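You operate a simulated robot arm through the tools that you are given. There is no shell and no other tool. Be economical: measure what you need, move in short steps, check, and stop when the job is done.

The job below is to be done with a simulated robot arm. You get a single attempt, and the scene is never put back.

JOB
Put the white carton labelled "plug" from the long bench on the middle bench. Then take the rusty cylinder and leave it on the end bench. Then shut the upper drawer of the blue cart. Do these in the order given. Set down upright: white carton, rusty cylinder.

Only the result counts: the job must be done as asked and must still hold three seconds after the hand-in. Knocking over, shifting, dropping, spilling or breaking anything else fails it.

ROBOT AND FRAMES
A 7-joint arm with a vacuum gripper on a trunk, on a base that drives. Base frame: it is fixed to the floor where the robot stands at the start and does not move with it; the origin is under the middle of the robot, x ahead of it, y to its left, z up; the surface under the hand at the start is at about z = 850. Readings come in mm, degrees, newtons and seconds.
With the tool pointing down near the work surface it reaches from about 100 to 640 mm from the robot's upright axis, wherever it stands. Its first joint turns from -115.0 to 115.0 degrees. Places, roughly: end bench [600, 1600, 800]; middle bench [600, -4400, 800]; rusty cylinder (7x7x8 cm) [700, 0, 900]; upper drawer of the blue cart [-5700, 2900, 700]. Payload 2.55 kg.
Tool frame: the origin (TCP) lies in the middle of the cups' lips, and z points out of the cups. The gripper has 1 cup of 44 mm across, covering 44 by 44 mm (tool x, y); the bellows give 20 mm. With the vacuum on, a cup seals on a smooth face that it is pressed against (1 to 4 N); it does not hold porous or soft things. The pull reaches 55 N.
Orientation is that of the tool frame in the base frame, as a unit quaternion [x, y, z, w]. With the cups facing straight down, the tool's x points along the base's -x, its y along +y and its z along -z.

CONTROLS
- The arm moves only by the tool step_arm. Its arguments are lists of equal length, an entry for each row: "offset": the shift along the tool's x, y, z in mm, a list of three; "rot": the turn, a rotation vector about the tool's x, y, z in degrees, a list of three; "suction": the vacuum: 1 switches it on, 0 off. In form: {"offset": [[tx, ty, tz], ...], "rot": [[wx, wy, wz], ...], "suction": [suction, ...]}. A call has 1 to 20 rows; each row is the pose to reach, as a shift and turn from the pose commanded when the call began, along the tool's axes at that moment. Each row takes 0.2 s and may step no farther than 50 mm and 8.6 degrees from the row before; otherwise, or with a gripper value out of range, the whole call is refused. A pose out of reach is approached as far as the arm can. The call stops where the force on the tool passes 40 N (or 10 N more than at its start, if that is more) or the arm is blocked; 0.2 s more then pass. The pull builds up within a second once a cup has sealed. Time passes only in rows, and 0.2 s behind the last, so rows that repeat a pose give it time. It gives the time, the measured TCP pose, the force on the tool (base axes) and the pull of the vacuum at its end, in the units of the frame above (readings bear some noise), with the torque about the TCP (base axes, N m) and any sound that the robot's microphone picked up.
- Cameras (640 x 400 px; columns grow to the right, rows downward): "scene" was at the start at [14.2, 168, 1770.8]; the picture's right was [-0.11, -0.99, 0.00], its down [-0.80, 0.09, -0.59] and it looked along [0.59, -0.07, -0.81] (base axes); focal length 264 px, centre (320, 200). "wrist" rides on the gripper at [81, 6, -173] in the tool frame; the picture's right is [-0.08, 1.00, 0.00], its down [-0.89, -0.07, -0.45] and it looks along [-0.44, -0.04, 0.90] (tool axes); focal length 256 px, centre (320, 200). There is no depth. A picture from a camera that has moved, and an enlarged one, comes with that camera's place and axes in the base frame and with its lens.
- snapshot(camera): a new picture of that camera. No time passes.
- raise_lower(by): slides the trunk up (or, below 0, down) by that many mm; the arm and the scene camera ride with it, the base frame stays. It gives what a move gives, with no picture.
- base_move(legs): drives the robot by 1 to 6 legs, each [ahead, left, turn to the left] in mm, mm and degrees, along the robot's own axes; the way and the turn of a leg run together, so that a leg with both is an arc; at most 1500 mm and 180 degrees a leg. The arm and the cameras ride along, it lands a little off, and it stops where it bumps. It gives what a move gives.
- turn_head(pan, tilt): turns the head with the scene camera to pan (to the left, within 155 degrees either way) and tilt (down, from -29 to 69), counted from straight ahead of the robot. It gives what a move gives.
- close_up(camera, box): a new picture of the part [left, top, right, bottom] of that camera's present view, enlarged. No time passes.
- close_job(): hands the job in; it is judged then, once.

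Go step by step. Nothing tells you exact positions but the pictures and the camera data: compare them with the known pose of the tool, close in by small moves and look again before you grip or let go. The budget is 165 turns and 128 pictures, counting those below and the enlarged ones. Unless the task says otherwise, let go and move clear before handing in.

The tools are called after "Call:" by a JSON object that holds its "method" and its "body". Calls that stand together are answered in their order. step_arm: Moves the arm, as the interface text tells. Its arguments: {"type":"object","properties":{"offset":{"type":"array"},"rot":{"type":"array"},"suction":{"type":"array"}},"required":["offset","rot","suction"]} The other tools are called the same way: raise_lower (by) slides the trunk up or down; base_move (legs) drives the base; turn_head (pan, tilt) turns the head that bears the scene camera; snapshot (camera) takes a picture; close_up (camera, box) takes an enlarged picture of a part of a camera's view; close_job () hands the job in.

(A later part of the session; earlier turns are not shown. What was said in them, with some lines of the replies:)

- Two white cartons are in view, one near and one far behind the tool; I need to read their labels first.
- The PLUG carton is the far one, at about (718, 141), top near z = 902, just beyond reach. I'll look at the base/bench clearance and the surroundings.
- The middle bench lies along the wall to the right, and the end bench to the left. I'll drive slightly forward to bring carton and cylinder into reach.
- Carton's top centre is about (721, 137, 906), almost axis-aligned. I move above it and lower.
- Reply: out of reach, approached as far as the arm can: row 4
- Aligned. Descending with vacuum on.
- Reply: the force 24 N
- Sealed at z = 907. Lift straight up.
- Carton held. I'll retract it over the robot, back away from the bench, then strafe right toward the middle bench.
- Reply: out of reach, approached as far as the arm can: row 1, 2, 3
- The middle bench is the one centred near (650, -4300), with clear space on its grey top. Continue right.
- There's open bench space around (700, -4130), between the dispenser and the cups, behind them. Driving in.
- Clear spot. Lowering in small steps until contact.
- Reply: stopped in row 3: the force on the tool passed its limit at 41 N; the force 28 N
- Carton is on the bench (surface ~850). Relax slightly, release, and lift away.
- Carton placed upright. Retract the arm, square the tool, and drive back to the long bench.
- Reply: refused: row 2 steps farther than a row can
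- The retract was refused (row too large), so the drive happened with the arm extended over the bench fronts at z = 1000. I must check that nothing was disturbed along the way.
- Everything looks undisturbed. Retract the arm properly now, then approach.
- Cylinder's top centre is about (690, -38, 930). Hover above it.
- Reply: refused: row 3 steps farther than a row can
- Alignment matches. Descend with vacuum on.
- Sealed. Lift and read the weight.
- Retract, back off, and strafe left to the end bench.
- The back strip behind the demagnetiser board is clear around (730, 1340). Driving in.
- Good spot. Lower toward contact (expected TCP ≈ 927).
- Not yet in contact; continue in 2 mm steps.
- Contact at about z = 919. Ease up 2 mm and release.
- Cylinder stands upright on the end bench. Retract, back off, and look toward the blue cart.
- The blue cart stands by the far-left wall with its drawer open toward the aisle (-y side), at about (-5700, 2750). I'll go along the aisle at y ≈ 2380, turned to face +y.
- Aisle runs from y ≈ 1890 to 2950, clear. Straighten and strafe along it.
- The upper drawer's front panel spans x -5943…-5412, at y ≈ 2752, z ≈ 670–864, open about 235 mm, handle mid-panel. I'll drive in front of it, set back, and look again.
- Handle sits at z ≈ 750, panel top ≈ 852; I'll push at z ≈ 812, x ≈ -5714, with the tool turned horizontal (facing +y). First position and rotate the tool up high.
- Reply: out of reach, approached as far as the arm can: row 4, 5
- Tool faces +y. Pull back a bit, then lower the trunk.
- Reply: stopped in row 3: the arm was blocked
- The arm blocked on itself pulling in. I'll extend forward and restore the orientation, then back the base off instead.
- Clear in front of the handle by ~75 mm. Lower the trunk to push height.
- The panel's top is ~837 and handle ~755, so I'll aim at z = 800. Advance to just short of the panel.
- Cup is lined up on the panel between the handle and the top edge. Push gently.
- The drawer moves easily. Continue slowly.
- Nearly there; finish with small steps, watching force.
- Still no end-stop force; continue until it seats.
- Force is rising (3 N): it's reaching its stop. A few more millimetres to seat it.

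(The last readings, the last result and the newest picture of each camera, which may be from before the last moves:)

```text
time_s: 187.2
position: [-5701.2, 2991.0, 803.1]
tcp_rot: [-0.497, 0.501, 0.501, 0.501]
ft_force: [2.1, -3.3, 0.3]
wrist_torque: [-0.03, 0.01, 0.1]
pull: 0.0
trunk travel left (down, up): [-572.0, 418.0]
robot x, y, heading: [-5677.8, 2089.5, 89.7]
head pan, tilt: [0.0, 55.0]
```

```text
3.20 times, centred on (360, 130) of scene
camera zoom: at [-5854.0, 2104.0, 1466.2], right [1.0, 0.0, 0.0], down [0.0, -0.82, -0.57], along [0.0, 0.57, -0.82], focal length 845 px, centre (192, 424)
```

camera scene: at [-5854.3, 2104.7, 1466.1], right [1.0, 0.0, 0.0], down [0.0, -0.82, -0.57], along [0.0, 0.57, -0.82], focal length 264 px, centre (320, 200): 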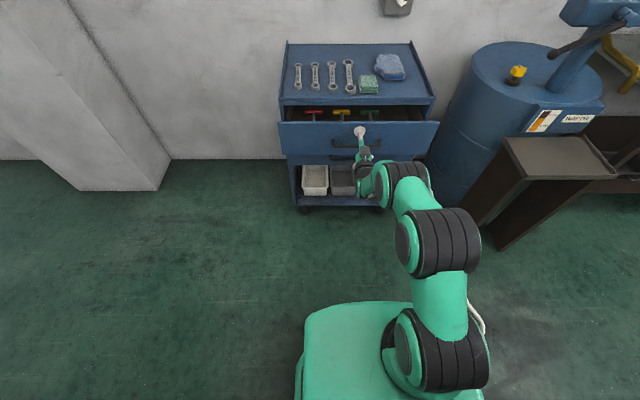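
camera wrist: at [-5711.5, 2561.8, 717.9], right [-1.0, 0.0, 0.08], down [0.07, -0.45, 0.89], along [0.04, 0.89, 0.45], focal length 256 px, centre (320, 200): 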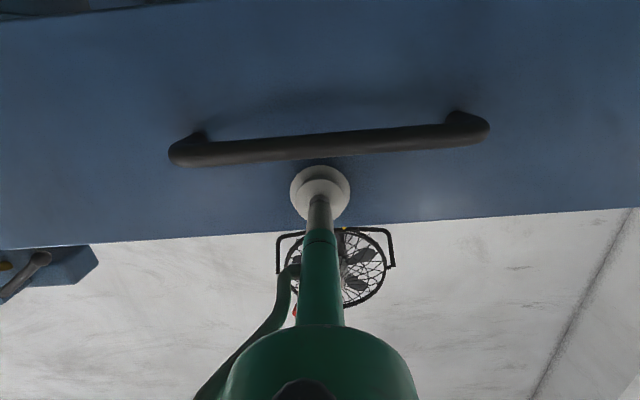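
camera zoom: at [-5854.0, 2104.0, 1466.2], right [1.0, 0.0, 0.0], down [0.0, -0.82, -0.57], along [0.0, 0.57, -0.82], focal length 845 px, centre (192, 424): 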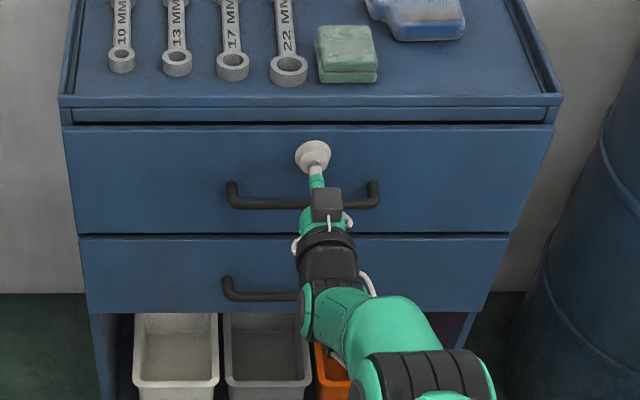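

Panel did not move in the last step and looks flush with the lower drawer. One more push to confirm the stop.

Call:
{"method": "step_arm", "body": {"offset": [[0, 0, 3], [0, 0, 6], [0, 0, 9], [0, 0, 9]], "rot": [[0, 0, 0], [0, 0, 0], [0, 0, 0], [0, 0, 0]], "suction": [0, 0, 0, 0]}}

Call:
{"method": "close_up", "body": {"camera": "scene", "box": [260, 80, 460, 180]}}

```text
time_s: 188.2
position: [-5702.4, 2997.0, 801.5]
tcp_rot: [-0.498, 0.5, 0.501, 0.501]
ft_force: [1.4, -26.3, 1.7]
wrist_torque: [-0.06, 0.1, 0.07]
pull: 0.2
trunk travel left (down, up): [-572.0, 418.0]
robot x, y, heading: [-5676.3, 2092.4, 89.7]
head pan, tilt: [0.0, 55.0]
```

```text
3.20 times, centred on (360, 130) of scene
camera zoom: at [-5854.0, 2100.2, 1466.2], right [1.0, 0.0, 0.0], down [0.0, -0.82, -0.58], along [0.0, 0.58, -0.82], focal length 845 px, centre (192, 424)
```

zoom: 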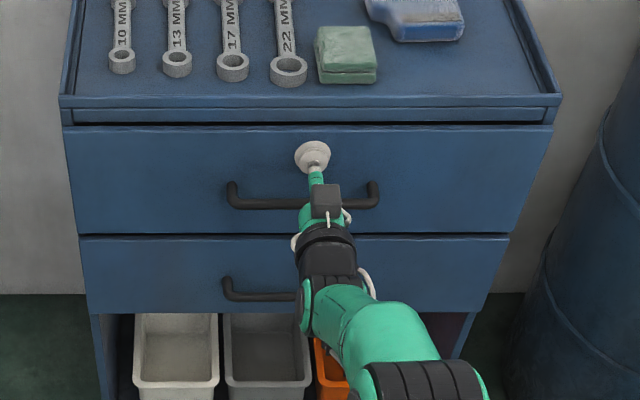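

Firm end stop at 26 N: the drawer is shut. Withdraw the tool straight back and check it stays shut.

Call:
{"method": "step_arm", "body": {"offset": [[0, 0, -10], [0, 0, -25], [0, 0, -60], [0, 0, -100], [0, 0, -145], [0, 0, -190], [0, 0, -190]], "rot": [[0, 0, 0], [0, 0, 0], [0, 0, 0], [0, 0, 0], [0, 0, 0], [0, 0, 0], [0, 0, 0]], "suction": [0, 0, 0, 0, 0, 0, 0]}}

Call:
{"method": "snapshot", "body": {"camera": "scene"}}

Call:
{"method": "close_up", "body": {"camera": "scene", "box": [260, 80, 460, 180]}}

```text
time_s: 189.8
position: [-5703.5, 2810.0, 801.1]
tcp_rot: [-0.496, 0.501, 0.501, 0.501]
ft_force: [-0.1, 0.6, -0.7]
wrist_torque: [-0.02, -0.01, -0.02]
pull: 0.0
trunk travel left (down, up): [-572.0, 418.0]
robot x, y, heading: [-5676.8, 2093.3, 89.9]
head pan, tilt: [0.0, 55.0]
```

```text
56 pictures are left
camera scene: at [-5854.3, 2104.8, 1466.1], right [1.0, 0.0, 0.0], down [0.0, -0.82, -0.57], along [0.0, 0.57, -0.82], focal length 264 px, centre (320, 200)
```

scene: 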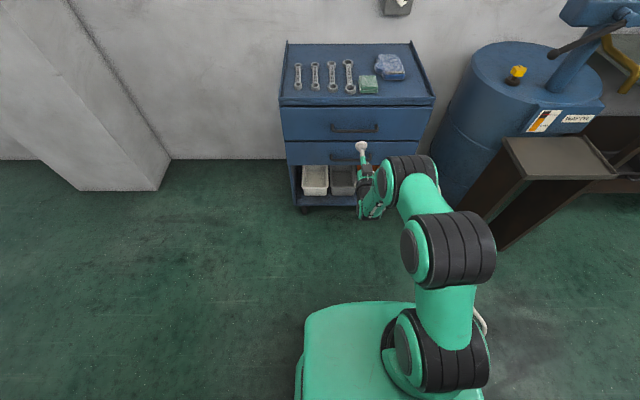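

```text
3.20 times, centred on (360, 130) of scene
camera zoom: at [-5854.3, 2104.8, 1466.1], right [1.0, 0.0, 0.0], down [0.0, -0.82, -0.57], along [0.0, 0.57, -0.82], focal length 845 px, centre (192, 424)
```

zoom: 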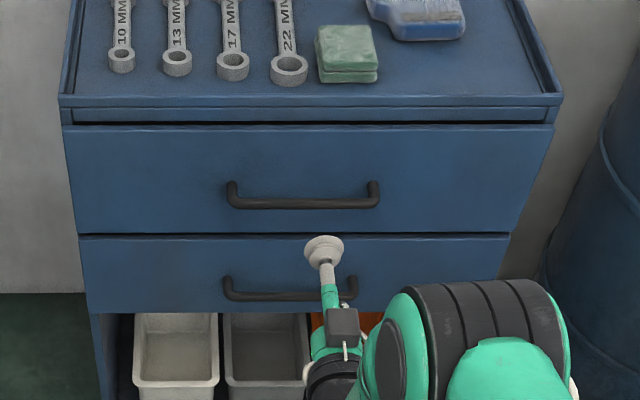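

The upper drawer is shut and stays flush with the tool well clear. The carton and cylinder were both left upright on their benches, so I'm handing in.

Call:
{"method": "close_job", "body": {}}

```text
The job is handed in.
```

I've handed the job in: the "plug" carton is upright on the middle bench, the rusty cylinder is upright on the end bench, and the blue cart's upper drawer is shut. They were done in that order.

On the drive back from the middle bench, the command to retract the arm was refused. The robot therefore drove to the long bench with the arm still reaching out over the bench fronts. I checked from the scene camera straight afterwards, and nothing looked moved or knocked over.
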